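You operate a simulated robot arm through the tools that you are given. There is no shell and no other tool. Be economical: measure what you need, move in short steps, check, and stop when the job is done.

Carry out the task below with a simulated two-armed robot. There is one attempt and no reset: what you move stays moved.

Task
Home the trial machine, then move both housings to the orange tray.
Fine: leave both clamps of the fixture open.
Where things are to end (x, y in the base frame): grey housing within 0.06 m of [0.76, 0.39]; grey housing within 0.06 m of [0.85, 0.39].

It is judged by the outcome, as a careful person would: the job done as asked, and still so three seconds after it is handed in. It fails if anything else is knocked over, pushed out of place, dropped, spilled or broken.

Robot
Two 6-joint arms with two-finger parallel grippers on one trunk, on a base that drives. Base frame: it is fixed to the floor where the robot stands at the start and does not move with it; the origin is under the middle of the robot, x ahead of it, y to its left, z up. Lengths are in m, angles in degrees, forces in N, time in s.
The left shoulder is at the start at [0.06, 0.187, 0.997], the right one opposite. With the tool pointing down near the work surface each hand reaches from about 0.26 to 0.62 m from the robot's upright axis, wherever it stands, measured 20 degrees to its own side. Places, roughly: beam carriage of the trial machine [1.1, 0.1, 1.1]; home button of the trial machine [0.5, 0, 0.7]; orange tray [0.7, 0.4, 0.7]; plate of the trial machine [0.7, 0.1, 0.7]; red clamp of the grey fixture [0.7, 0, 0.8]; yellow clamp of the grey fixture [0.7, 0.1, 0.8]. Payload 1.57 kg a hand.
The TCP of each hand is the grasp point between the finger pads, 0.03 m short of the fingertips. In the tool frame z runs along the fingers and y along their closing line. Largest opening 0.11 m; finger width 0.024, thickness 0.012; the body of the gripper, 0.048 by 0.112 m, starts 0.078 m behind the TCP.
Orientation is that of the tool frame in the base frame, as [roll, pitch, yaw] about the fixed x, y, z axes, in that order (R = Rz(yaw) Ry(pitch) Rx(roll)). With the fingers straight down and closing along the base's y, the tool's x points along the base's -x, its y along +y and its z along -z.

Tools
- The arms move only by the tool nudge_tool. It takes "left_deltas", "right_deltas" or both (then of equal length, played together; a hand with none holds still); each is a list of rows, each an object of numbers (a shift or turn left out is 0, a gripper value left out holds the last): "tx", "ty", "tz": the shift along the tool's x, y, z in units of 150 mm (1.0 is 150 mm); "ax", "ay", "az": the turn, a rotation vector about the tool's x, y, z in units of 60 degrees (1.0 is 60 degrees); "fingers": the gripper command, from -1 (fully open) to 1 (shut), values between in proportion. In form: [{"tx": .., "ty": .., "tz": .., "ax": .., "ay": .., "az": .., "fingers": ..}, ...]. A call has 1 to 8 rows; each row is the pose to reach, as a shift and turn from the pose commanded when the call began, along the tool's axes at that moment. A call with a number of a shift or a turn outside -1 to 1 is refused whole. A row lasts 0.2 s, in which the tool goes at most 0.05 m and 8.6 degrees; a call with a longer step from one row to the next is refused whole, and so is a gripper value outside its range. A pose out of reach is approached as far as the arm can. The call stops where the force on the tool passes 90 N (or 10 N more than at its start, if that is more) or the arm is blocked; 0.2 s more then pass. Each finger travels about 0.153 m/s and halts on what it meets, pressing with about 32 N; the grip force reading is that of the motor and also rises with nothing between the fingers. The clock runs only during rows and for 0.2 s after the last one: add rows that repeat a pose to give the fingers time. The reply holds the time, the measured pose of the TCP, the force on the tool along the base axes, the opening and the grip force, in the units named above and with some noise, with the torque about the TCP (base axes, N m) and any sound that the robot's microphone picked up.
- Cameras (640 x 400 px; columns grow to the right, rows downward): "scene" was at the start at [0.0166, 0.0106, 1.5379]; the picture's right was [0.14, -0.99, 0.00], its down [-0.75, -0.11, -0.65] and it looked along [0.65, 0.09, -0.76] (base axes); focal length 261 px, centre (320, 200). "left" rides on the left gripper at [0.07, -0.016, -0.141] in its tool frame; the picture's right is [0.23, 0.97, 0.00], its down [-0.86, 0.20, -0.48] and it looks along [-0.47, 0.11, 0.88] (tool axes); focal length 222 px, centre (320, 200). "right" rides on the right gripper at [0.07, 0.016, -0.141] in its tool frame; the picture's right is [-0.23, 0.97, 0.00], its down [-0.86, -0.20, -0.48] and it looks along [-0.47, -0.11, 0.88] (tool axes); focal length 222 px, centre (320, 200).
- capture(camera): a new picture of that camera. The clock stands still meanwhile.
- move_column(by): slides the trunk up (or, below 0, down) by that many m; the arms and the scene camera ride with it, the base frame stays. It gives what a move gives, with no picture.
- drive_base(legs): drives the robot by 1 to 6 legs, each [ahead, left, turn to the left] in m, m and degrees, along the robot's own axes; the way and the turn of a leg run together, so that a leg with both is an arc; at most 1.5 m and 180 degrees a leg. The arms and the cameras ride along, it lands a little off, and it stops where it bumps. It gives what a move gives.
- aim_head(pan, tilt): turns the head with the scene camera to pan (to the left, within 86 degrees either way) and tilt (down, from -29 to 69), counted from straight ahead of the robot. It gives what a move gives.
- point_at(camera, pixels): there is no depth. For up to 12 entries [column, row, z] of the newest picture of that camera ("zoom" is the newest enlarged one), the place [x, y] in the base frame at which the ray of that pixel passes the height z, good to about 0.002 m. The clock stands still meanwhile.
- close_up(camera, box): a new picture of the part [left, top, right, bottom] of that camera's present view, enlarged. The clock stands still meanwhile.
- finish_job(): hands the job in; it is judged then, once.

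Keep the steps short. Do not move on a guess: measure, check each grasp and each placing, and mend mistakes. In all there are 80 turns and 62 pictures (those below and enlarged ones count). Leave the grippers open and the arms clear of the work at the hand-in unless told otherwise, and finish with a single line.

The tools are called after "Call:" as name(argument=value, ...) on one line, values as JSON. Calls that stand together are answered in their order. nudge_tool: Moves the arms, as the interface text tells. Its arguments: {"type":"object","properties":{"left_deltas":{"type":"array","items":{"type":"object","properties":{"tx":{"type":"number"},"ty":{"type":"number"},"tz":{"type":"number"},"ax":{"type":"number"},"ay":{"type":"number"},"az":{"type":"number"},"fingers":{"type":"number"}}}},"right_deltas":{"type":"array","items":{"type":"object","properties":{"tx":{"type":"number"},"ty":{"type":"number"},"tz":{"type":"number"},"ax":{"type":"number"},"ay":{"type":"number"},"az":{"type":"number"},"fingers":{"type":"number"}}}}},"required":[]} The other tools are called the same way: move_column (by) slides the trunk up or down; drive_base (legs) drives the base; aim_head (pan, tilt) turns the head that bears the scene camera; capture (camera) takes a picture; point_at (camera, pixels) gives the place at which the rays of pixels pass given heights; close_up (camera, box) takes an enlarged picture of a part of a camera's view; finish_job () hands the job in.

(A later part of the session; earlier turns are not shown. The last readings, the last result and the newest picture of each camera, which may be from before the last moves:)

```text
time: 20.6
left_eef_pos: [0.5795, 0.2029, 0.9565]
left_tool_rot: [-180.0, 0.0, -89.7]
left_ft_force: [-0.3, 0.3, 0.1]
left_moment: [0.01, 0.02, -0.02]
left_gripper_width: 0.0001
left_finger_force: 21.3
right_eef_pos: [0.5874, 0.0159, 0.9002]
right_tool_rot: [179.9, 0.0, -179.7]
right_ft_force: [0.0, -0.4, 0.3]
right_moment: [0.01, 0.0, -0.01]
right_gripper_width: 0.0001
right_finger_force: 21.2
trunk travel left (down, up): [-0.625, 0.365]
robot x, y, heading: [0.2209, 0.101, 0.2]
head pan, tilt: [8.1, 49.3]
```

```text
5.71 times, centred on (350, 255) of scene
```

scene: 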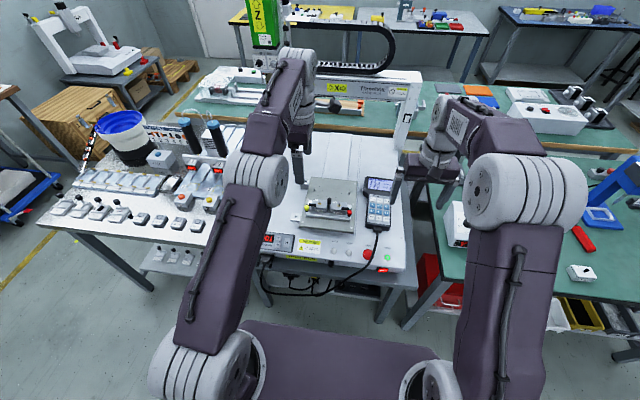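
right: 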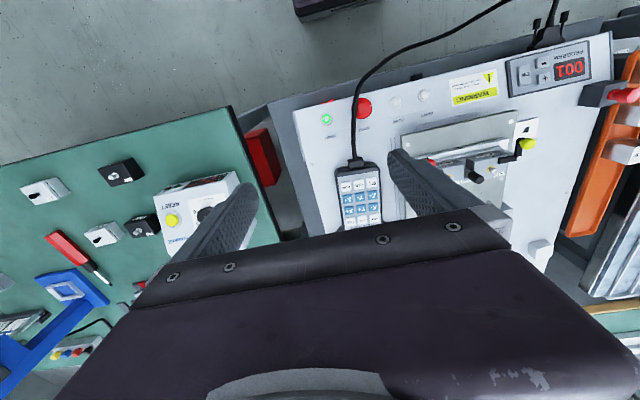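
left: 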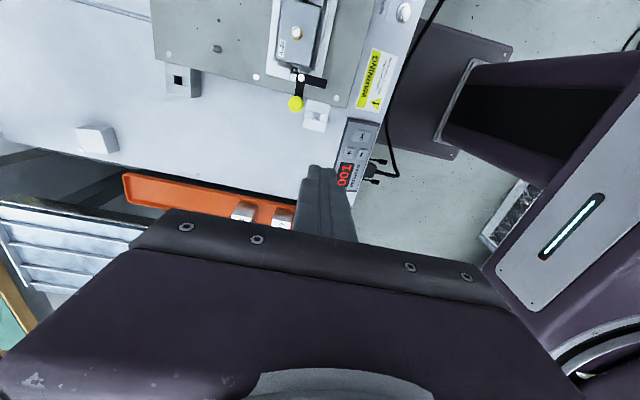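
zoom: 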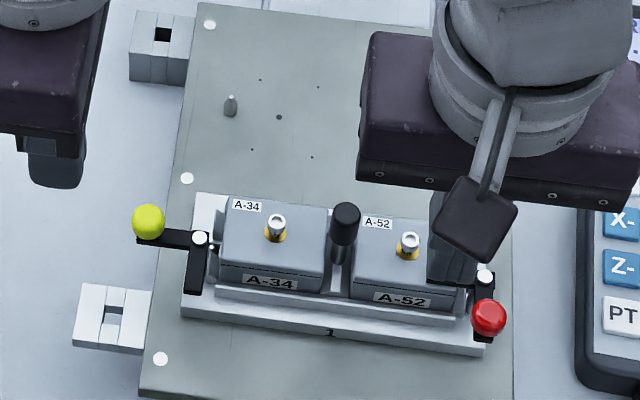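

The right fingertip is over the spot beside the red ball's inner side. Lower and swing it outward along the mirrored arc.

Call:
nudge_tool(right_deltas=[{"tz": 0.22, "tx": 0.01}, {"tz": 0.441, "tx": 0.01}, {"tz": 0.441, "tx": 0.033, "ty": -0.111}, {"tz": 0.441, "tx": 0.049, "ty": -0.217}, {"tz": 0.441, "tx": 0.017, "ty": -0.319}, {"tz": 0.441, "tx": -0.037, "ty": -0.385}, {"tz": 0.441, "tx": -0.07, "ty": -0.41}, {"tz": 0.441, "tx": -0.07, "ty": -0.41}])

Call:
nudge_tool(right_deltas=[{"tx": 0.12}, {"tx": 0.12, "tz": -0.3}, {"tx": 0.12, "tz": -0.6}, {"tx": 0.12, "tz": -0.9, "ty": -0.1}, {"tx": 0.12, "tz": -1, "ty": -0.4}, {"tx": 0.12, "tz": -1, "ty": -0.7}, {"tx": 0.12, "tz": -1, "ty": -0.95, "fingers": -1}, {"tx": 0.12, "tz": -1, "ty": -0.95}])

Call:
close_up(camera="scene", box=[300, 220, 400, 290])

```text
time: 22.4
left_eef_pos: [0.5787, 0.205, 0.9558]
left_tool_rot: [-180.0, 0.0, -89.7]
left_ft_force: [0.0, 0.4, 0.0]
left_moment: [0.0, -0.02, 0.01]
left_gripper_width: 0.0001
left_finger_force: 21.1
right_eef_pos: [0.5956, -0.0441, 0.8347]
right_tool_rot: [-179.9, 0.0, -179.7]
right_ft_force: [0.2, -0.2, -0.5]
right_moment: [-0.02, 0.02, -0.01]
right_gripper_width: 0.0
right_finger_force: 21.6
trunk travel left (down, up): [-0.625, 0.365]
robot x, y, heading: [0.2206, 0.0994, 0.6]
head pan, tilt: [8.1, 49.3]
```

```text
time: 24.2
left_eef_pos: [0.5799, 0.2052, 0.9567]
left_tool_rot: [179.9, -0.1, -89.6]
left_ft_force: [0.2, 0.4, 0.2]
left_moment: [-0.07, 0.02, 0.01]
left_gripper_width: 0.0
left_finger_force: 20.8
right_eef_pos: [0.58, -0.1862, 0.9825]
right_tool_rot: [180.0, 0.0, -179.8]
right_ft_force: [0.7, 0.7, 0.2]
right_moment: [-0.03, 0.01, 0.0]
right_gripper_width: 0.1102
right_finger_force: 0.0
trunk travel left (down, up): [-0.625, 0.365]
robot x, y, heading: [0.2234, 0.0996, 0.3]
head pan, tilt: [8.1, 49.3]
```

```text
5.71 times, centred on (350, 255) of scene
```

zoom: 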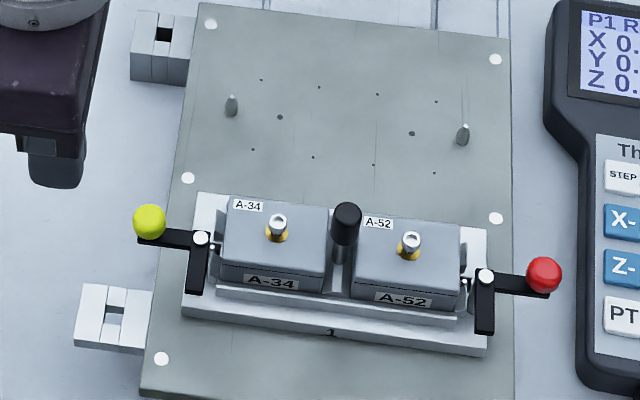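

Both clamps are open. Now the housing top and the lip heights: scene zoom A-52 front-left top corner (351,277), lip top edge (340,300), A-34 front edge mid (272,268).

Call:
point_at(camera="zoom", pixels=[[351, 277, 0.76], [351, 277, 0.79], [324, 273, 0.76], [324, 273, 0.79], [221, 262, 0.79], [272, 295, 0.74], [272, 295, 0.77], [272, 303, 0.74], [272, 303, 0.77], [240, 317, 0.74], [323, 205, 0.79], [226, 197, 0.79]])

```text
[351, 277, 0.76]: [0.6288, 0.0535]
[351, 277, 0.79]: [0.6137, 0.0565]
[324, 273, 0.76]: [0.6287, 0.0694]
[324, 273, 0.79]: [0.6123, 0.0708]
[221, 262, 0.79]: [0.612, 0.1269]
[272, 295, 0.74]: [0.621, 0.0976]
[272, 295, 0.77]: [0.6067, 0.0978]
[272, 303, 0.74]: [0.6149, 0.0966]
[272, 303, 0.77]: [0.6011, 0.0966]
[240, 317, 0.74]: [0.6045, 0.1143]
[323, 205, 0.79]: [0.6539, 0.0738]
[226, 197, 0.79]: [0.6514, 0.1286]
```

The housing top is z≈0.795 and the front lip z≈0.775, leaving 2 cm to grip front to back. I'll open the left hand and bring it above A-34 at (0.6305, 0.099).

Call:
nudge_tool(left_deltas=[{"tx": 0.15, "ty": -0.1, "fingers": -1}, {"tx": 0.35, "ty": -0.2, "fingers": -1}, {"tx": 0.55, "ty": -0.3, "tz": 0.1}, {"tx": 0.71, "ty": -0.345, "tz": 0.25}, {"tx": 0.71, "ty": -0.345, "tz": 0.37}, {"tx": 0.71, "ty": -0.345, "tz": 0.37}])

Call:
close_up(camera="left", box=[180, 40, 460, 240])

```text
time: 25.6
left_eef_pos: [0.63, 0.0985, 0.901]
left_tool_rot: [180.0, 0.1, -89.6]
left_ft_force: [-0.8, -1.1, -0.1]
left_moment: [0.02, -0.02, 0.05]
left_gripper_width: 0.1099
left_finger_force: 0.0
right_eef_pos: [0.5808, -0.1874, 0.9814]
right_tool_rot: [180.0, 0.0, -179.7]
right_ft_force: [-0.5, -0.7, -0.4]
right_moment: [-0.03, 0.04, -0.01]
right_gripper_width: 0.1098
right_finger_force: 0.0
trunk travel left (down, up): [-0.625, 0.365]
robot x, y, heading: [0.2198, 0.1022, 0.4]
head pan, tilt: [8.1, 49.3]
```

```text
2.00 times, centred on (320, 140) of left
```

zoom: 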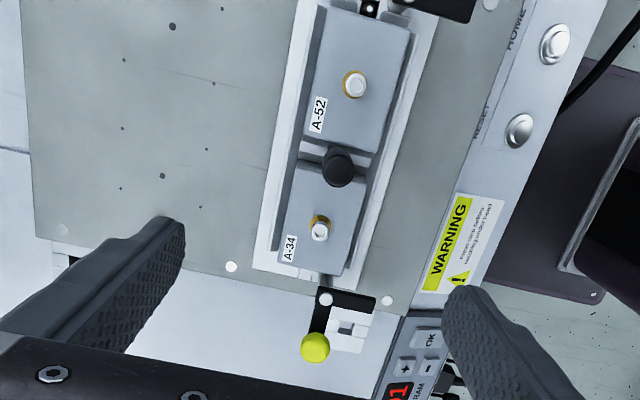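

Call:
point_at(camera="zoom", pixels=[[319, 231, 0.8125], [297, 163, 0.795], [365, 186, 0.795], [348, 274, 0.795], [282, 258, 0.795], [322, 8, 0.795], [411, 30, 0.795], [303, 136, 0.795], [372, 152, 0.795], [354, 85, 0.8125]])

Call:
nudge_tool(left_deltas=[{"tz": 0.2}, {"tz": 0.4}, {"tz": 0.53}, {"tz": 0.6}])

```text
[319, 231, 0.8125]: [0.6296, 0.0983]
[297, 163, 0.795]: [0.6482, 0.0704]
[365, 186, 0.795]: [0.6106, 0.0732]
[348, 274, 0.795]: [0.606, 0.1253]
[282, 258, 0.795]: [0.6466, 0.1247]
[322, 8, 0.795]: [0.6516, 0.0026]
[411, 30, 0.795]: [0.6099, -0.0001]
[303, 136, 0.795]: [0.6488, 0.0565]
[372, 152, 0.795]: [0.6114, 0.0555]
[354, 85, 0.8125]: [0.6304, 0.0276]
```

```text
time: 26.6
left_eef_pos: [0.6311, 0.098, 0.8095]
left_tool_rot: [179.9, -0.1, -89.7]
left_ft_force: [0.2, -0.6, 0.1]
left_moment: [0.02, -0.01, 0.03]
left_gripper_width: 0.1101
left_finger_force: 0.1
right_eef_pos: [0.5797, -0.1864, 0.9829]
right_tool_rot: [179.9, 0.0, -179.6]
right_ft_force: [-0.3, -0.2, -0.3]
right_moment: [-0.02, 0.0, 0.02]
right_gripper_width: 0.1098
right_finger_force: 0.1
trunk travel left (down, up): [-0.625, 0.365]
robot x, y, heading: [0.2168, 0.0992, 0.3]
head pan, tilt: [8.1, 49.3]
```

No contact at TCP z 0.8095. I'll centre by 2 mm, close, and read the opening.

Call:
nudge_tool(left_deltas=[{"ty": 0.015}, {"ty": 0.015, "fingers": 0.2}, {"ty": 0.015, "fingers": 0.2}, {"ty": 0.015, "fingers": 1}, {"ty": 0.015, "fingers": 1}, {"ty": 0.015, "fingers": 1}])

Call:
close_up(camera="left", box=[180, 40, 460, 240])

```text
time: 28.0
left_eef_pos: [0.6284, 0.0983, 0.8106]
left_tool_rot: [-180.0, 0.0, -89.8]
left_ft_force: [2.5, 0.7, 1.0]
left_moment: [-0.01, -0.03, -0.08]
left_gripper_width: 0.039
left_finger_force: 31.6
right_eef_pos: [0.5799, -0.1865, 0.9817]
right_tool_rot: [-180.0, -0.1, -179.7]
right_ft_force: [0.0, -0.6, -0.5]
right_moment: [0.0, 0.01, 0.01]
right_gripper_width: 0.1098
right_finger_force: 0.0
trunk travel left (down, up): [-0.625, 0.365]
robot x, y, heading: [0.2239, 0.1024, 0.0]
head pan, tilt: [8.1, 49.3]
```

```text
2.00 times, centred on (320, 140) of left
```

zoom: 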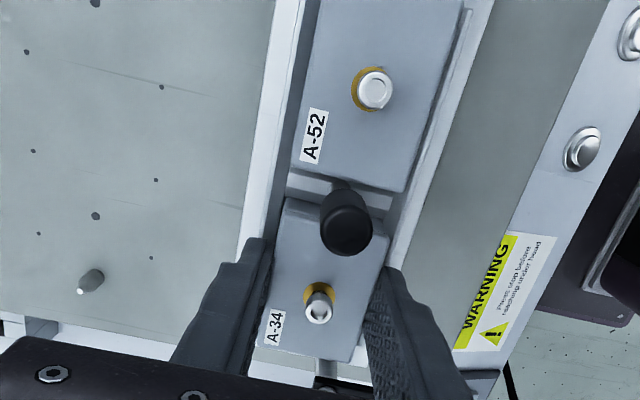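

A-34 is gripped (opening 0.039, 31.6 N). I'll lift straight up slowly and check.

Call:
nudge_tool(left_deltas=[{"tz": -0.05}, {"tz": -0.15}, {"tz": -0.3}, {"tz": -0.5}, {"tz": -0.75}, {"tz": -0.95}])

Call:
close_up(camera="scene", box=[280, 200, 400, 290])

```text
time: 29.4
left_eef_pos: [0.6289, 0.0975, 0.9534]
left_tool_rot: [180.0, 0.0, -89.7]
left_ft_force: [0.0, 0.0, 0.1]
left_moment: [-0.04, -0.01, -0.01]
left_gripper_width: 0.0
left_finger_force: 21.2
right_eef_pos: [0.5797, -0.1866, 0.9823]
right_tool_rot: [179.9, 0.0, -179.7]
right_ft_force: [-0.5, -0.3, 0.1]
right_moment: [-0.03, -0.01, -0.01]
right_gripper_width: 0.1101
right_finger_force: 0.2
trunk travel left (down, up): [-0.625, 0.365]
robot x, y, heading: [0.2191, 0.0977, 0.6]
head pan, tilt: [8.1, 49.3]
```

```text
4.44 times, centred on (340, 245) of scene
```

zoom: 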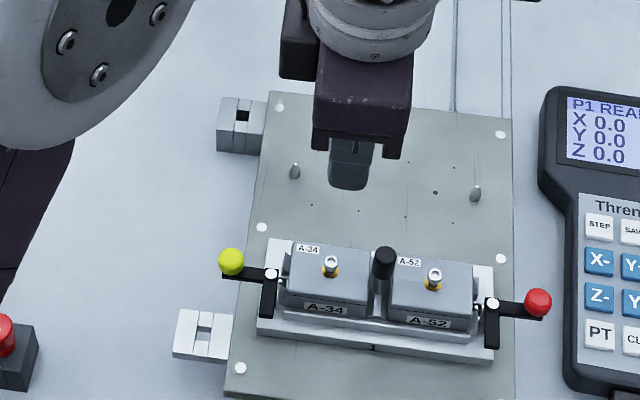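

The grip slipped off: the opening is 0 and A-34 is still seated. I'll look closely to see what holds it.

Call:
close_up(camera="scene", box=[325, 248, 381, 283])

Call:
close_up(camera="left", box=[250, 30, 390, 180])

```text
11.43 times, centred on (353, 266) of scene
```

zoom: 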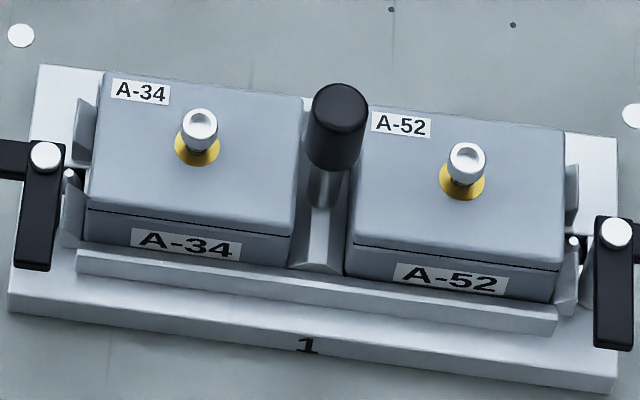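

```text
2.67 times, centred on (320, 105) of left
```

zoom: 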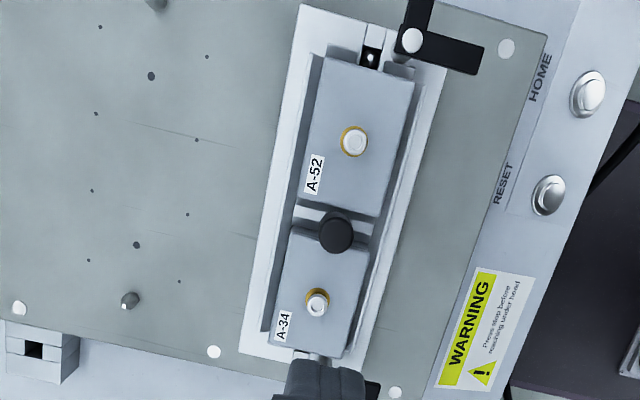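

The housings are clear of both clamps. The grip was shallow, since the pads only had the top edge. I'll regrip a few mm deeper (tip z≈0.775), watching the opening to make sure I hold the body and not the lip.

Call:
nudge_tool(left_deltas=[{"fingers": -1}, {"fingers": -1}, {"tz": 0.3}, {"tz": 0.6}, {"tz": 0.9}, {"tz": 0.98}])

Call:
nudge_tool(left_deltas=[{"fingers": 0.1}, {"fingers": 0.1}, {"fingers": 0.1}, {"fingers": 1}, {"fingers": 1}, {"fingers": 1}])

Call:
nudge_tool(left_deltas=[{"tz": -0.01}, {"tz": -0.02}])

```text
time: 30.8
left_eef_pos: [0.6291, 0.099, 0.8033]
left_tool_rot: [-180.0, -0.1, -89.7]
left_ft_force: [0.0, 0.3, 0.2]
left_moment: [0.01, 0.01, 0.0]
left_gripper_width: 0.11
left_finger_force: 0.2
right_eef_pos: [0.5796, -0.1872, 0.9812]
right_tool_rot: [179.9, -0.1, -179.8]
right_ft_force: [-0.5, 0.1, 0.3]
right_moment: [-0.01, -0.01, -0.01]
right_gripper_width: 0.1102
right_finger_force: 0.1
trunk travel left (down, up): [-0.625, 0.365]
robot x, y, heading: [0.2172, 0.1026, 0.3]
head pan, tilt: [8.1, 49.3]
```

```text
time: 32.2
left_eef_pos: [0.63, 0.0981, 0.8027]
left_tool_rot: [-179.9, 0.0, -89.7]
left_ft_force: [-0.4, -0.8, -0.2]
left_moment: [0.1, 0.02, -0.06]
left_gripper_width: 0.0543
left_finger_force: 32.3
right_eef_pos: [0.5799, -0.1871, 0.9818]
right_tool_rot: [179.9, 0.0, -179.7]
right_ft_force: [-0.2, -0.1, 0.1]
right_moment: [0.02, 0.0, 0.03]
right_gripper_width: 0.1102
right_finger_force: 0.1
trunk travel left (down, up): [-0.625, 0.365]
robot x, y, heading: [0.2206, 0.1003, 0.5]
head pan, tilt: [8.1, 49.3]
```

```text
time: 32.8
left_eef_pos: [0.6281, 0.0982, 0.8072]
left_tool_rot: [-180.0, 0.1, -89.7]
left_ft_force: [-0.2, 0.0, -7.3]
left_moment: [0.28, -0.04, -0.01]
left_gripper_width: 0.0546
left_finger_force: 32.1
right_eef_pos: [0.5795, -0.1875, 0.9828]
right_tool_rot: [-179.9, 0.1, -179.7]
right_ft_force: [0.2, -0.4, 0.4]
right_moment: [-0.02, 0.03, -0.03]
right_gripper_width: 0.1101
right_finger_force: 0.0
trunk travel left (down, up): [-0.625, 0.365]
robot x, y, heading: [0.2188, 0.0986, 0.3]
head pan, tilt: [8.1, 49.3]
```

The opening of 0.0543 means I caught the fixture's lips, not the housing. I'll lower back those 3 mm and release, then regrip just above the lips.

Call:
nudge_tool(left_deltas=[{"tz": 0.01}, {"tz": 0.02}, {"tz": 0.02, "fingers": -0.2}, {"tz": 0.02, "fingers": -0.2}])

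Call:
nudge_tool(left_deltas=[{"tz": -0.013}, {"tz": -0.027}, {"tz": -0.027, "fingers": 1}, {"tz": -0.027, "fingers": 1}, {"tz": -0.027, "fingers": 1}, {"tz": -0.027, "fingers": 1}])

Call:
close_up(camera="scene", box=[325, 248, 381, 283])

```text
time: 33.8
left_eef_pos: [0.6295, 0.0985, 0.805]
left_tool_rot: [-179.9, 0.0, -89.6]
left_ft_force: [-0.5, 0.2, 0.1]
left_moment: [-0.01, 0.01, 0.0]
left_gripper_width: 0.0658
left_finger_force: 0.2
right_eef_pos: [0.5804, -0.1877, 0.9822]
right_tool_rot: [180.0, 0.0, -179.7]
right_ft_force: [-0.4, 0.0, -0.1]
right_moment: [0.01, 0.0, -0.02]
right_gripper_width: 0.1101
right_finger_force: 0.0
trunk travel left (down, up): [-0.625, 0.365]
robot x, y, heading: [0.2249, 0.1012, 0.3]
head pan, tilt: [8.1, 49.3]
```

```text
time: 35.2
left_eef_pos: [0.6291, 0.0988, 0.8098]
left_tool_rot: [180.0, 0.0, -89.7]
left_ft_force: [2.5, -0.8, 0.1]
left_moment: [-0.13, 0.0, -0.29]
left_gripper_width: 0.0545
left_finger_force: 32.1
right_eef_pos: [0.5802, -0.187, 0.9815]
right_tool_rot: [180.0, 0.0, -179.7]
right_ft_force: [-0.2, 0.2, 0.2]
right_moment: [0.02, 0.02, -0.01]
right_gripper_width: 0.1099
right_finger_force: 0.0
trunk travel left (down, up): [-0.625, 0.365]
robot x, y, heading: [0.2179, 0.1019, 0.3]
head pan, tilt: [8.1, 49.3]
```

```text
11.43 times, centred on (353, 266) of scene
```

zoom: 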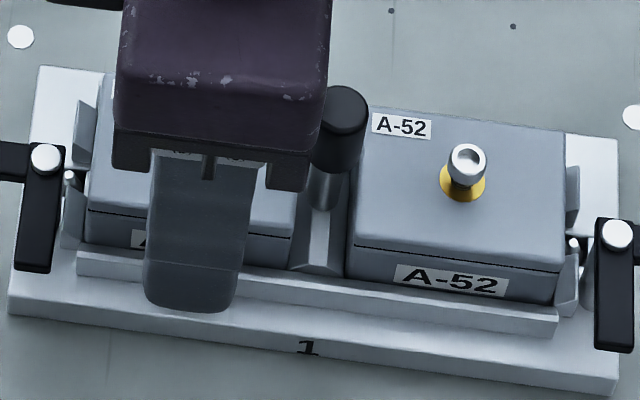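

Still on the lips (0.0545); their top must be about z 0.780. I'll open, raise to TCP≈0.8135, regrip the housing and test with a tiny lift, reading the force.

Call:
nudge_tool(left_deltas=[{"fingers": -0.2}, {"fingers": -0.2}, {"tz": -0.025}, {"tz": -0.025, "fingers": 1}, {"tz": -0.025, "fingers": 1}, {"tz": -0.025, "fingers": 1}, {"tz": -0.025, "fingers": 1}])

Call:
nudge_tool(left_deltas=[{"tz": -0.007}, {"tz": -0.013}])

Call:
nudge_tool(left_deltas=[{"tz": -0.007}, {"tz": -0.02}])

```text
time: 36.8
left_eef_pos: [0.6289, 0.0976, 0.8137]
left_tool_rot: [-179.9, 0.0, -89.7]
left_ft_force: [2.1, -0.6, 1.8]
left_moment: [-0.04, -0.05, -0.07]
left_gripper_width: 0.0387
left_finger_force: 31.4
right_eef_pos: [0.5798, -0.1864, 0.9809]
right_tool_rot: [-180.0, 0.0, -179.7]
right_ft_force: [-0.1, 0.7, -0.6]
right_moment: [-0.02, 0.0, -0.05]
right_gripper_width: 0.1099
right_finger_force: 0.1
trunk travel left (down, up): [-0.625, 0.365]
robot x, y, heading: [0.2231, 0.101, 0.3]
head pan, tilt: [8.1, 49.3]
```

```text
time: 37.4
left_eef_pos: [0.629, 0.0975, 0.8154]
left_tool_rot: [180.0, -0.1, -89.7]
left_ft_force: [1.4, 0.9, -0.2]
left_moment: [0.04, -0.07, -0.05]
left_gripper_width: 0.0387
left_finger_force: 32.6
right_eef_pos: [0.579, -0.1867, 0.9823]
right_tool_rot: [180.0, 0.1, -179.6]
right_ft_force: [0.1, -0.6, -0.1]
right_moment: [-0.02, 0.0, -0.03]
right_gripper_width: 0.1103
right_finger_force: 0.0
trunk travel left (down, up): [-0.625, 0.365]
robot x, y, heading: [0.2223, 0.1008, 0.1]
head pan, tilt: [8.1, 49.3]
```

```text
time: 38.0
left_eef_pos: [0.6281, 0.0969, 0.8186]
left_tool_rot: [-179.9, 0.0, -89.7]
left_ft_force: [-0.1, 0.8, -1.0]
left_moment: [0.01, -0.01, 0.0]
left_gripper_width: 0.0388
left_finger_force: 32.1
right_eef_pos: [0.5801, -0.1869, 0.9818]
right_tool_rot: [179.9, 0.0, -179.7]
right_ft_force: [-0.4, 0.1, 1.2]
right_moment: [0.0, -0.03, -0.03]
right_gripper_width: 0.11
right_finger_force: 0.1
trunk travel left (down, up): [-0.625, 0.365]
robot x, y, heading: [0.2201, 0.0997, 0.2]
head pan, tilt: [8.1, 49.3]
```

Up 5 mm, opening holds at 0.0388, light load. I'll look whether A-34 rises with the fingers.

Call:
nudge_tool(left_deltas=[{"tz": -0.015}, {"tz": -0.03}, {"tz": -0.045}])

Call:
close_up(camera="left", box=[250, 60, 400, 210])

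Call:
close_up(camera="scene", box=[325, 240, 389, 280])

```text
time: 38.8
left_eef_pos: [0.6278, 0.0981, 0.8252]
left_tool_rot: [-180.0, 0.0, -89.7]
left_ft_force: [-1.2, 0.5, -0.6]
left_moment: [0.01, -0.01, 0.05]
left_gripper_width: 0.0391
left_finger_force: 32.6
right_eef_pos: [0.5789, -0.1866, 0.9826]
right_tool_rot: [179.9, 0.0, -179.6]
right_ft_force: [0.4, 0.5, -0.2]
right_moment: [-0.02, 0.0, 0.01]
right_gripper_width: 0.11
right_finger_force: 0.0
trunk travel left (down, up): [-0.625, 0.365]
robot x, y, heading: [0.2195, 0.101, 0.2]
head pan, tilt: [8.1, 49.3]
```

```text
2.67 times, centred on (325, 135) of left
```

zoom: 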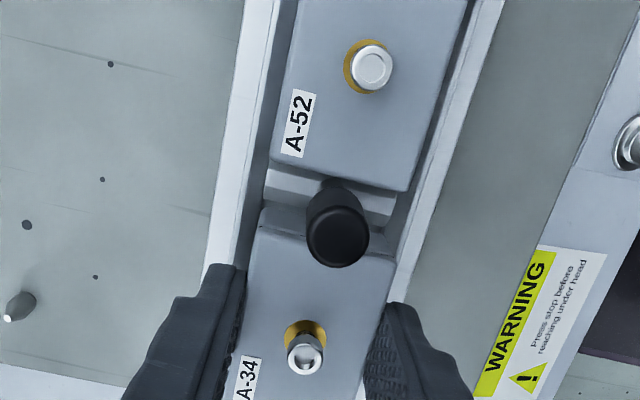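

```text
10.00 times, centred on (357, 260) of scene
```

zoom: 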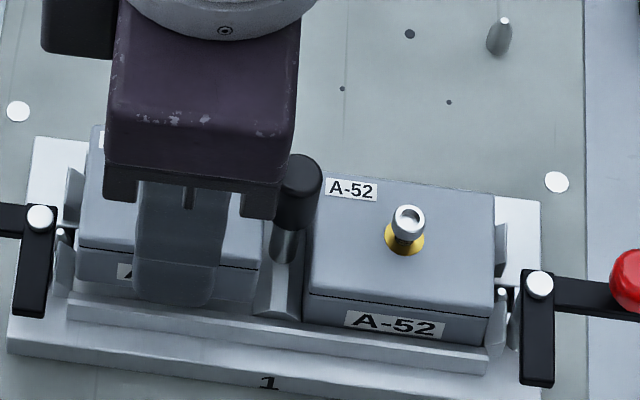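

A-34 is rising with the fingers, its rear edge now well above A-52's. I'll continue slowly.

Call:
nudge_tool(left_deltas=[{"tz": -0.03}, {"tz": -0.07}, {"tz": -0.12}, {"tz": -0.18}, {"tz": -0.24}, {"tz": -0.3}, {"tz": -0.35}, {"tz": -0.38}])

Call:
close_up(camera="scene", box=[300, 220, 400, 285])

```text
time: 40.6
left_eef_pos: [0.6278, 0.0986, 0.8822]
left_tool_rot: [180.0, 0.0, -89.7]
left_ft_force: [0.0, 0.0, -0.9]
left_moment: [0.02, 0.01, 0.0]
left_gripper_width: 0.0387
left_finger_force: 32.0
right_eef_pos: [0.5809, -0.1865, 0.983]
right_tool_rot: [-180.0, 0.0, -179.7]
right_ft_force: [0.2, 0.3, -0.4]
right_moment: [0.0, 0.01, 0.02]
right_gripper_width: 0.1099
right_finger_force: 0.2
trunk travel left (down, up): [-0.625, 0.365]
robot x, y, heading: [0.2202, 0.1018, 0.4]
head pan, tilt: [8.1, 49.3]
```

```text
6.15 times, centred on (350, 252) of scene
```

zoom: 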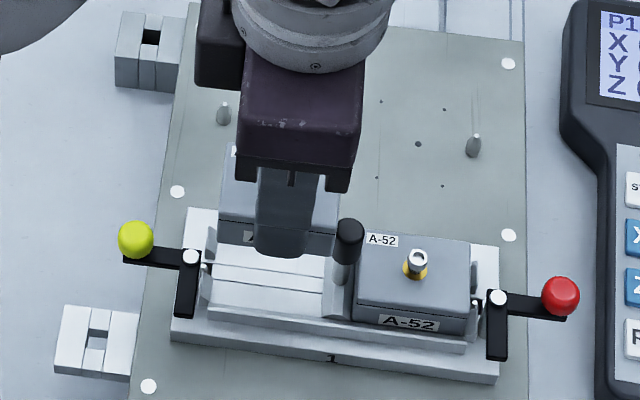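

A-34 is out of the nest and held. I'll carry it up and toward the tray, turning 90° on the way so its long side lies along the tray.

Call:
nudge_tool(left_deltas=[{"tz": -0.06}, {"tz": -0.15, "tx": -0.05, "ty": -0.03, "az": 0.05}, {"tz": -0.25, "tx": -0.2, "ty": -0.13, "az": 0.17}, {"tz": -0.3, "tx": -0.37, "ty": -0.25, "az": 0.3}, {"tz": -0.33, "tx": -0.54, "ty": -0.37, "az": 0.43}, {"tz": -0.33, "tx": -0.72, "ty": -0.5, "az": 0.56}, {"tz": -0.33, "tx": -0.88, "ty": -0.61, "az": 0.67}, {"tz": -0.33, "tx": -1.0, "ty": -0.67, "az": 0.75}])

Call:
nudge_tool(left_deltas=[{"tx": -0.05, "ty": 0.015, "az": 0.05}, {"tx": -0.17, "ty": 0.05, "az": 0.15}, {"tx": -0.32, "ty": 0.1, "az": 0.27}, {"tx": -0.48, "ty": 0.15, "az": 0.39}, {"tx": -0.64, "ty": 0.2, "az": 0.51}, {"tx": -0.79, "ty": 0.245, "az": 0.62}, {"tx": -0.91, "ty": 0.28, "az": 0.7}, {"tx": -0.983, "ty": 0.304, "az": 0.75}])

Call:
capture(camera="left")

Call:
capture(camera="scene")

```text
time: 42.4
left_eef_pos: [0.7298, 0.2494, 0.931]
left_tool_rot: [179.9, 0.0, -134.8]
left_ft_force: [0.4, 0.4, -0.6]
left_moment: [0.02, 0.0, 0.01]
left_gripper_width: 0.0389
left_finger_force: 31.5
right_eef_pos: [0.5795, -0.1859, 0.9828]
right_tool_rot: [179.9, 0.0, -179.7]
right_ft_force: [0.3, -0.9, 0.0]
right_moment: [0.02, -0.03, 0.01]
right_gripper_width: 0.1101
right_finger_force: 0.0
trunk travel left (down, up): [-0.625, 0.365]
robot x, y, heading: [0.2231, 0.0986, 0.2]
head pan, tilt: [8.1, 49.3]
```

```text
time: 44.2
left_eef_pos: [0.7995, 0.3864, 0.931]
left_tool_rot: [180.0, -0.1, -179.8]
left_ft_force: [0.2, -0.2, 0.3]
left_moment: [0.01, 0.0, -0.02]
left_gripper_width: 0.0391
left_finger_force: 32.3
right_eef_pos: [0.5794, -0.1864, 0.9819]
right_tool_rot: [-180.0, 0.0, -179.7]
right_ft_force: [-0.2, 0.8, 0.2]
right_moment: [0.02, -0.01, 0.0]
right_gripper_width: 0.1101
right_finger_force: 0.1
trunk travel left (down, up): [-0.625, 0.365]
robot x, y, heading: [0.2166, 0.1038, 0.3]
head pan, tilt: [8.1, 49.3]
```

```text
19 pictures are left
```

left: 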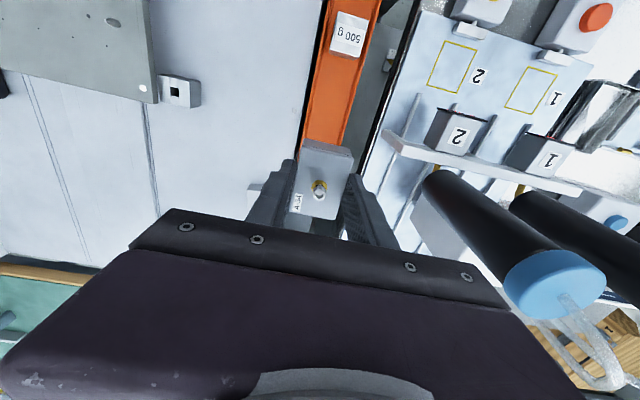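

```text
18 pictures are left
```

scene: 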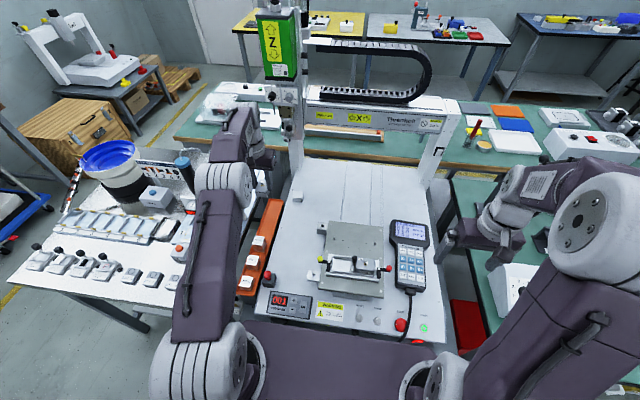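

A-34 is held straight, over the tray at x≈0.80. I'll measure tray walls, the 500 g weight and the items to the left (white stand at (385,140), black cylinder (425,180)–(505,290)) for clearance.

Call:
point_at(camera="left", pixels=[[303, 140, 0.7], [352, 145, 0.7], [310, 135, 0.69], [346, 140, 0.69], [330, 56, 0.72], [363, 56, 0.74], [425, 182, 0.75], [425, 182, 0.85], [505, 290, 0.9], [545, 280, 0.95], [388, 135, 0.75], [400, 155, 0.75]])

Call:
close_up(camera="scene", box=[140, 130, 300, 240])

Call:
close_up(camera="left", box=[230, 0, 410, 240])

```text
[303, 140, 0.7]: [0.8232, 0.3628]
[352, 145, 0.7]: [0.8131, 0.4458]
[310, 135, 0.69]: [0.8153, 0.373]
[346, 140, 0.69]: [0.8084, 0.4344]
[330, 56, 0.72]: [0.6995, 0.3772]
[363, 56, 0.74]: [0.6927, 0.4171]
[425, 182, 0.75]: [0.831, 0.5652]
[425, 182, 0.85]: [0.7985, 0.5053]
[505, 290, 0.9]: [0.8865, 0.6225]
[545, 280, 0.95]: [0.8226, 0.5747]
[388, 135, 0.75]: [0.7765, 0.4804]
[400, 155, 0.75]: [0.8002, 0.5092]
```

```text
3.64 times, centred on (220, 185) of scene
```

zoom: 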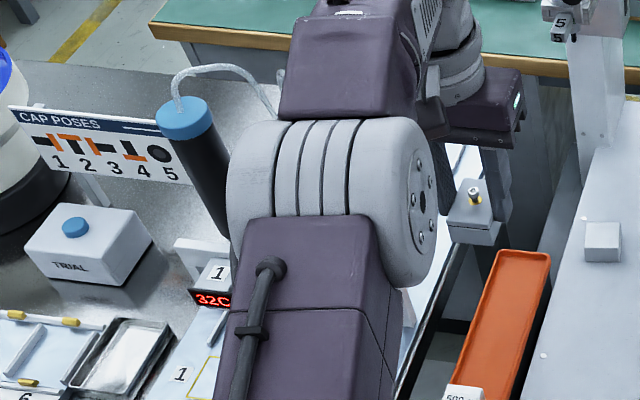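

```text
1.67 times, centred on (320, 120) of left
```

zoom: 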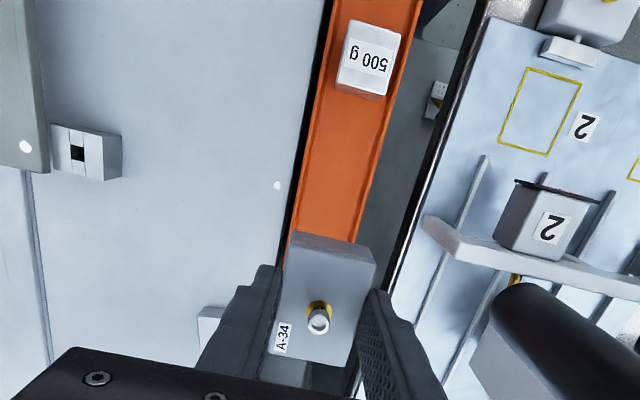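

Call:
point_at(camera="zoom", pixels=[[308, 150, 0.7], [317, 150, 0.7], [379, 150, 0.7], [388, 150, 0.7], [317, 180, 0.685], [375, 180, 0.685], [337, 90, 0.72], [387, 97, 0.72], [228, 310, 0.73], [222, 335, 0.7], [277, 186, 0.7], [440, 215, 0.75]])

Call:
point_at(camera="scene", pixels=[[265.8, 199.5, 0.7], [280.5, 200.5, 0.7], [305.5, 200, 0.72]])

```text
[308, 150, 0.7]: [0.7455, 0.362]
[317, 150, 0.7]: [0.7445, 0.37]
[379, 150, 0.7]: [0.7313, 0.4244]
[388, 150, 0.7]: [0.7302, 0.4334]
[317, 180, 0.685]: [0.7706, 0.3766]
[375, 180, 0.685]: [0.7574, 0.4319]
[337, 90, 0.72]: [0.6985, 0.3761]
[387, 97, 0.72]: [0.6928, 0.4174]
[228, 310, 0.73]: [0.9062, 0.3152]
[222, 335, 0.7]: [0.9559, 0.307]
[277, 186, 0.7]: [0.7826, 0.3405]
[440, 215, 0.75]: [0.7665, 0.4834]
```

```text
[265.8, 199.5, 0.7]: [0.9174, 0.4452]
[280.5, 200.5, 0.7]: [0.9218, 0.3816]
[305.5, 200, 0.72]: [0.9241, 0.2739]
```

Tray inside is y≈0.370–0.425 at x 0.74, drifting to centre 0.400 at x≈0.82. The weight ends at x≈0.70. The stand and cylinder stay clear (y≥0.48). I'll move to (0.82, 0.400) and descend to TCP 0.79.

Call:
nudge_tool(left_deltas=[{"tx": -0.05, "ty": 0.03}, {"tx": -0.1, "ty": 0.06, "tz": 0.05}, {"tx": -0.137, "ty": 0.09, "tz": 0.15}, {"tx": -0.137, "ty": 0.09, "tz": 0.35}, {"tx": -0.137, "ty": 0.09, "tz": 0.55}, {"tx": -0.137, "ty": 0.09, "tz": 0.75}, {"tx": -0.137, "ty": 0.09, "tz": 0.88}, {"tx": -0.137, "ty": 0.09, "tz": 0.94}])

Call:
close_up(camera="left", box=[230, 40, 410, 240])

Call:
close_up(camera="scene", box=[240, 150, 310, 210])

```text
time: 46.0
left_eef_pos: [0.8065, 0.3953, 0.7962]
left_tool_rot: [179.9, 0.0, -179.7]
left_ft_force: [0.1, -0.2, -0.8]
left_moment: [0.01, -0.02, -0.01]
left_gripper_width: 0.0389
left_finger_force: 31.9
left hand out of reach, approached as far as the arm can: row 2, 3, 4, 5, 6, 7, 8
right_eef_pos: [0.5797, -0.187, 0.9831]
right_tool_rot: [179.9, 0.1, -179.7]
right_ft_force: [-0.7, -0.5, -0.4]
right_moment: [0.0, 0.01, -0.01]
right_gripper_width: 0.1102
right_finger_force: 0.1
trunk travel left (down, up): [-0.625, 0.365]
robot x, y, heading: [0.2181, 0.0998, 0.4]
head pan, tilt: [8.1, 49.3]
```

```text
2.00 times, centred on (320, 140) of left
```

zoom: 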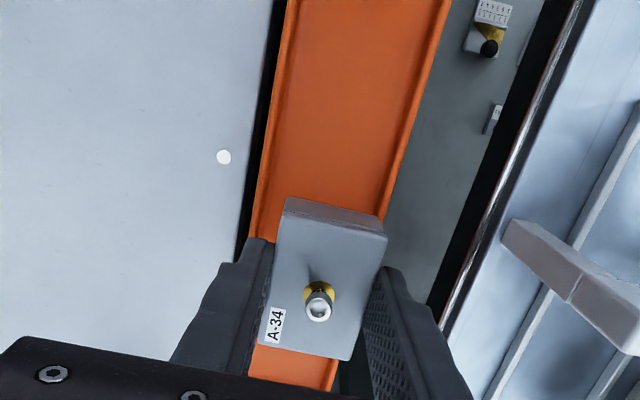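

```text
6.67 times, centred on (275, 180) of scene
```

zoom: 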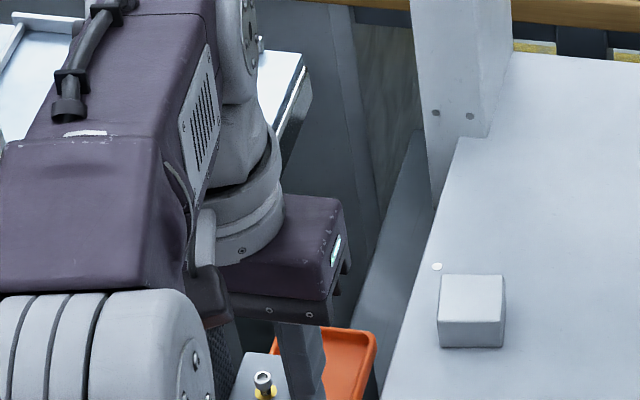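

The arm is at its limit at x 0.8065. Legs and shelf still leave room, so I'll edge the base 2 cm ahead with the housing clear above the tray.

Call:
drive_base(legs=[[0.02, 0, 0]])

Call:
close_up(camera="left", box=[230, 40, 410, 240])

```text
time: 46.8
left_eef_pos: [0.8239, 0.3957, 0.7978]
left_tool_rot: [-180.0, 0.2, -179.7]
left_ft_force: [0.3, 0.6, 0.1]
left_moment: [-0.01, -0.01, -0.02]
left_gripper_width: 0.0388
left_finger_force: 32.1
right_eef_pos: [0.5982, -0.1872, 0.9824]
right_tool_rot: [-180.0, 0.2, -179.7]
right_ft_force: [0.0, 0.2, -0.1]
right_moment: [-0.02, -0.03, 0.01]
right_gripper_width: 0.1102
right_finger_force: 0.1
trunk travel left (down, up): [-0.625, 0.365]
robot x, y, heading: [0.2416, 0.1, 0.2]
head pan, tilt: [8.1, 49.3]
```

```text
2.00 times, centred on (320, 140) of left
```

zoom: 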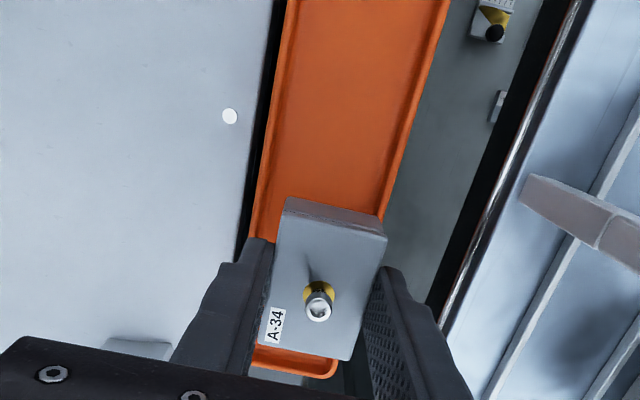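

Call:
point_at(camera="zoom", pixels=[[265, 190, 0.7], [389, 180, 0.7], [251, 365, 0.7], [332, 378, 0.7], [270, 100, 0.7], [410, 100, 0.7]])

```text
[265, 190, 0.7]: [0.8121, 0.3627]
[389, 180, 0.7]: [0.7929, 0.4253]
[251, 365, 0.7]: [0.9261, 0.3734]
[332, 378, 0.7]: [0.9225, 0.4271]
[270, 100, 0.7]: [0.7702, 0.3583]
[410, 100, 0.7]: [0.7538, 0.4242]
```

TCP y 0.3957 matches the tray centre (≈0.395). I'll lower in small steps and watch the vertical force.

Call:
nudge_tool(left_deltas=[{"tx": 0.08, "tz": 0.1}, {"tx": 0.08, "tz": 0.2}, {"tx": 0.08, "tz": 0.24}, {"tx": 0.08, "tz": 0.24}])

Call:
nudge_tool(left_deltas=[{"tz": 0.02}, {"tz": 0.04}])

```text
time: 47.8
left_eef_pos: [0.8129, 0.396, 0.764]
left_tool_rot: [179.8, 0.3, -179.7]
left_ft_force: [2.9, 1.9, 17.5]
left_moment: [0.0, 0.34, 0.0]
left_gripper_width: 0.0389
left_finger_force: 31.9
right_eef_pos: [0.5981, -0.1877, 0.9823]
right_tool_rot: [-180.0, 0.2, -179.6]
right_ft_force: [-0.2, 0.6, 0.5]
right_moment: [0.01, 0.02, 0.0]
right_gripper_width: 0.11
right_finger_force: 0.1
trunk travel left (down, up): [-0.625, 0.365]
robot x, y, heading: [0.2374, 0.1003, 0.5]
head pan, tilt: [8.1, 49.3]
```

```text
time: 48.4
left_eef_pos: [0.8126, 0.3951, 0.7594]
left_tool_rot: [179.9, 0.4, -179.7]
left_ft_force: [4.2, 2.1, 35.3]
left_moment: [-0.12, -0.1, 0.08]
left_gripper_width: 0.0392
left_finger_force: 31.8
right_eef_pos: [0.5965, -0.1883, 0.9822]
right_tool_rot: [179.9, 0.3, -179.7]
right_ft_force: [0.2, -0.3, -0.8]
right_moment: [0.01, 0.02, 0.02]
right_gripper_width: 0.1102
right_finger_force: 0.1
trunk travel left (down, up): [-0.625, 0.365]
robot x, y, heading: [0.2416, 0.1009, 0.3]
head pan, tilt: [8.1, 49.3]
```

Contact: 17 N at TCP 0.764, 35 N at 0.759. I need to know whether this is tray floor or rim, so I'll ease up 4 mm and look.

Call:
nudge_tool(left_deltas=[{"tz": -0.03}])

Call:
close_up(camera="left", box=[250, 80, 390, 240])

```text
time: 48.8
left_eef_pos: [0.8132, 0.3947, 0.7602]
left_tool_rot: [-179.9, 0.1, -179.7]
left_ft_force: [5.2, 2.5, 16.4]
left_moment: [0.1, -0.75, 0.07]
left_gripper_width: 0.0389
left_finger_force: 32.0
right_eef_pos: [0.5985, -0.1874, 0.9821]
right_tool_rot: [-180.0, 0.1, -179.7]
right_ft_force: [0.4, 0.8, -0.2]
right_moment: [0.01, 0.01, -0.01]
right_gripper_width: 0.11
right_finger_force: 0.1
trunk travel left (down, up): [-0.625, 0.365]
robot x, y, heading: [0.242, 0.0988, 0.3]
head pan, tilt: [8.1, 49.3]
```

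```text
2.50 times, centred on (320, 160) of left
```

zoom: 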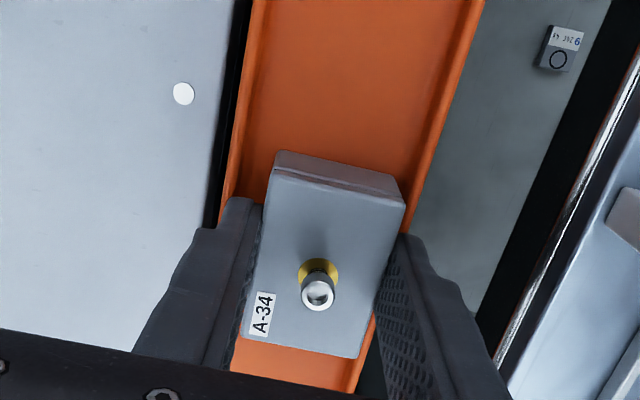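

I'll use the visible bottom edge of the near face ((278,150)–(396,178)) to find its height from its known ~0.040 width.

Call:
point_at(camera="zoom", pixels=[[278, 150, 0.69], [396, 177, 0.69], [278, 150, 0.71], [396, 177, 0.71], [272, 170, 0.74], [404, 203, 0.74], [232, 190, 0.7], [240, 190, 0.7], [408, 190, 0.7], [416, 190, 0.7], [247, 190, 0.69], [405, 180, 0.69]])

```text
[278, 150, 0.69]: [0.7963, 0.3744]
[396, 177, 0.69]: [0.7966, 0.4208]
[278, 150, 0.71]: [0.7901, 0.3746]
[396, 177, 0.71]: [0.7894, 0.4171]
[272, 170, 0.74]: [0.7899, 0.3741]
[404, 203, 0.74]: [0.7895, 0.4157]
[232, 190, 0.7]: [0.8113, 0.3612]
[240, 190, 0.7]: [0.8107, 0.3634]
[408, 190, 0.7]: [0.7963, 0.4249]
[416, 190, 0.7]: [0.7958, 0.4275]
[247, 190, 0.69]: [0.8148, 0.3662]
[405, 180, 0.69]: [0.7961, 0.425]
```

The bottom is at z≈0.71 and lies inside the walls (0.374–0.417 within 0.363–0.425), so it is resting on the tray floor. I'll relax the press and release.

Call:
nudge_tool(left_deltas=[{"tz": -0.012}, {"tz": -0.012}, {"tz": -0.012, "fingers": 0.1}, {"tz": -0.012, "fingers": -0.27}, {"tz": -0.012, "fingers": -0.27}])

Call:
nudge_tool(left_deltas=[{"tz": -0.1}, {"tz": -0.35}, {"tz": -0.65}, {"tz": -0.9}])

Call:
close_up(camera="left", box=[230, 40, 410, 240])

```text
time: 50.0
left_eef_pos: [0.8136, 0.3951, 0.761]
left_tool_rot: [179.9, 0.0, -179.6]
left_ft_force: [-0.3, 0.5, -0.2]
left_moment: [0.01, 0.0, 0.02]
left_gripper_width: 0.0699
left_finger_force: 0.1
right_eef_pos: [0.5989, -0.1872, 0.9824]
right_tool_rot: [-179.9, 0.0, -179.6]
right_ft_force: [0.3, 0.7, 0.9]
right_moment: [0.03, 0.0, 0.01]
right_gripper_width: 0.1101
right_finger_force: 0.0
trunk travel left (down, up): [-0.625, 0.365]
robot x, y, heading: [0.2433, 0.1043, 0.2]
head pan, tilt: [8.1, 49.3]
```

```text
time: 51.0
left_eef_pos: [0.8149, 0.3969, 0.8966]
left_tool_rot: [-180.0, 0.0, -179.8]
left_ft_force: [-0.7, -0.2, -0.1]
left_moment: [-0.03, 0.02, -0.03]
left_gripper_width: 0.0699
left_finger_force: 0.0
right_eef_pos: [0.5993, -0.1864, 0.981]
right_tool_rot: [-180.0, 0.0, -179.7]
right_ft_force: [0.4, 0.2, 0.4]
right_moment: [-0.01, 0.01, -0.01]
right_gripper_width: 0.1099
right_finger_force: 0.0
trunk travel left (down, up): [-0.625, 0.365]
robot x, y, heading: [0.2405, 0.1023, 0.2]
head pan, tilt: [8.1, 49.3]
```

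```text
2.00 times, centred on (320, 140) of left
```

zoom: 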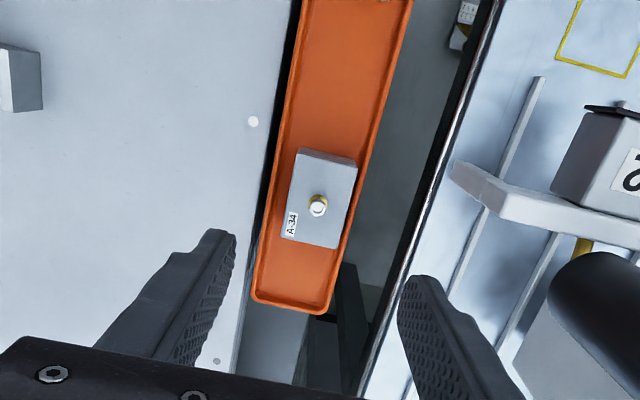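

A-34 sits flat in the tray. Now A-52: I'll carry the empty left hand back, turning to yaw -90, and shift the right hand further right to give room.

Call:
nudge_tool(left_deltas=[{"tz": -0.1, "fingers": -1}, {"tx": 0.07, "ty": -0.1, "tz": -0.25, "az": -0.1}, {"tx": 0.17, "ty": -0.27, "tz": -0.3, "az": -0.22}, {"tx": 0.27, "ty": -0.44, "tz": -0.3, "az": -0.35}, {"tx": 0.37, "ty": -0.6, "tz": -0.3, "az": -0.48}, {"tx": 0.47, "ty": -0.77, "tz": -0.3, "az": -0.6}, {"tx": 0.55, "ty": -0.91, "tz": -0.3, "az": -0.7}, {"tx": 0.55, "ty": -0.91, "tz": -0.3, "az": -0.75}], right_deltas=[{"ty": -0.1}, {"ty": -0.2}, {"ty": -0.3}, {"ty": -0.4}, {"ty": -0.5}, {"ty": -0.6}, {"ty": -0.7}, {"ty": -0.75}])

```text
time: 52.8
left_eef_pos: [0.733, 0.2604, 0.9409]
left_tool_rot: [-179.9, 0.1, -134.5]
left_ft_force: [-0.1, -0.8, -0.2]
left_moment: [0.0, 0.01, 0.02]
left_gripper_width: 0.1101
left_finger_force: 0.1
right_eef_pos: [0.6007, -0.2994, 0.9819]
right_tool_rot: [180.0, 0.0, -179.6]
right_ft_force: [-0.2, -0.4, -0.5]
right_moment: [-0.01, -0.03, -0.02]
right_gripper_width: 0.1101
right_finger_force: 0.1
trunk travel left (down, up): [-0.625, 0.365]
robot x, y, heading: [0.2388, 0.1011, 0.3]
head pan, tilt: [8.1, 49.3]
```

Call:
nudge_tool(left_deltas=[{"tx": 0.12, "ty": -0.045, "az": -0.1}, {"tx": 0.24, "ty": -0.09, "az": -0.2}, {"tx": 0.36, "ty": -0.135, "az": -0.3}, {"tx": 0.48, "ty": -0.18, "az": -0.4}, {"tx": 0.6, "ty": -0.225, "az": -0.5}, {"tx": 0.72, "ty": -0.27, "az": -0.6}, {"tx": 0.84, "ty": -0.315, "az": -0.7}, {"tx": 0.952, "ty": -0.361, "az": -0.755}])

Call:
nudge_tool(left_deltas=[{"tx": 0.2, "ty": 0.09}, {"tx": 0.4, "ty": 0.18}, {"tx": 0.62, "ty": 0.273, "tz": 0.1}, {"tx": 0.62, "ty": 0.273, "tz": 0.25}, {"tx": 0.62, "ty": 0.273, "tz": 0.25}])

Call:
close_up(camera="left", box=[180, 40, 460, 240])

```text
time: 54.6
left_eef_pos: [0.6693, 0.1194, 0.9395]
left_tool_rot: [179.9, 0.0, -89.3]
left_ft_force: [-0.4, -0.5, -0.4]
left_moment: [-0.01, -0.03, 0.02]
left_gripper_width: 0.1099
left_finger_force: 0.0
right_eef_pos: [0.6006, -0.301, 0.9815]
right_tool_rot: [180.0, 0.0, -179.8]
right_ft_force: [0.2, -0.1, 0.3]
right_moment: [0.01, 0.03, -0.01]
right_gripper_width: 0.1098
right_finger_force: 0.1
trunk travel left (down, up): [-0.625, 0.365]
robot x, y, heading: [0.2427, 0.1034, 0.4]
head pan, tilt: [8.1, 49.3]
```

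```text
time: 55.8
left_eef_pos: [0.6282, 0.0244, 0.902]
left_tool_rot: [180.0, 0.0, -89.4]
left_ft_force: [-0.5, 0.3, -0.3]
left_moment: [0.04, -0.02, -0.02]
left_gripper_width: 0.1099
left_finger_force: 0.1
right_eef_pos: [0.601, -0.3002, 0.9823]
right_tool_rot: [180.0, 0.0, -179.7]
right_ft_force: [0.0, -0.2, -0.3]
right_moment: [-0.01, 0.01, 0.0]
right_gripper_width: 0.1099
right_finger_force: 0.1
trunk travel left (down, up): [-0.625, 0.365]
robot x, y, heading: [0.2405, 0.1011, 0.4]
head pan, tilt: [8.1, 49.3]
```

```text
2.00 times, centred on (320, 140) of left
```

zoom: 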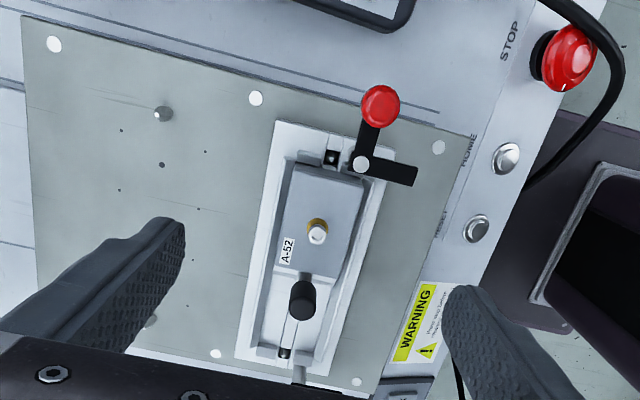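

Call:
point_at(camera="zoom", pixels=[[317, 235, 0.812], [295, 163, 0.795], [364, 186, 0.795], [342, 275, 0.795], [280, 262, 0.795], [372, 184, 0.8]])

```text
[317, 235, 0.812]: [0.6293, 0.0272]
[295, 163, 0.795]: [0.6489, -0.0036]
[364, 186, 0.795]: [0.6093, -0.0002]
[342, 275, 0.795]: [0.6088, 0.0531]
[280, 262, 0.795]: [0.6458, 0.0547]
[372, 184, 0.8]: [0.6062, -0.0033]
```

A-52's centre is (0.628, 0.027). I'll lower to TCP≈0.8137 (the height that worked), close, and read.

Call:
nudge_tool(left_deltas=[{"tx": -0.013, "tz": 0.2}, {"tx": -0.013, "tz": 0.4}, {"tx": -0.013, "tz": 0.54}, {"tx": -0.013, "tz": 0.585}])

Call:
nudge_tool(left_deltas=[{"fingers": 0.1}, {"fingers": 0.1}, {"fingers": 0.1}, {"fingers": 1}, {"fingers": 1}, {"fingers": 1}])

```text
time: 56.8
left_eef_pos: [0.632, 0.0267, 0.8157]
left_tool_rot: [-180.0, 0.1, -89.4]
left_ft_force: [-0.1, -0.3, 0.1]
left_moment: [0.02, 0.0, -0.01]
left_gripper_width: 0.1099
left_finger_force: 0.0
right_eef_pos: [0.5999, -0.3006, 0.9829]
right_tool_rot: [-180.0, 0.0, -179.6]
right_ft_force: [-1.2, -1.4, -0.1]
right_moment: [-0.01, -0.01, -0.01]
right_gripper_width: 0.1101
right_finger_force: 0.1
trunk travel left (down, up): [-0.625, 0.365]
robot x, y, heading: [0.242, 0.1037, 0.2]
head pan, tilt: [8.1, 49.3]
```

```text
time: 58.2
left_eef_pos: [0.6299, 0.0276, 0.8139]
left_tool_rot: [-180.0, 0.1, -89.5]
left_ft_force: [-4.8, 0.2, -0.2]
left_moment: [0.03, 0.21, -0.12]
left_gripper_width: 0.0391
left_finger_force: 32.6
right_eef_pos: [0.6014, -0.3004, 0.9817]
right_tool_rot: [180.0, -0.1, -179.9]
right_ft_force: [-0.4, 0.4, -0.2]
right_moment: [-0.01, -0.01, 0.0]
right_gripper_width: 0.1101
right_finger_force: 0.1
trunk travel left (down, up): [-0.625, 0.365]
robot x, y, heading: [0.2441, 0.1049, 0.5]
head pan, tilt: [8.1, 49.3]
```

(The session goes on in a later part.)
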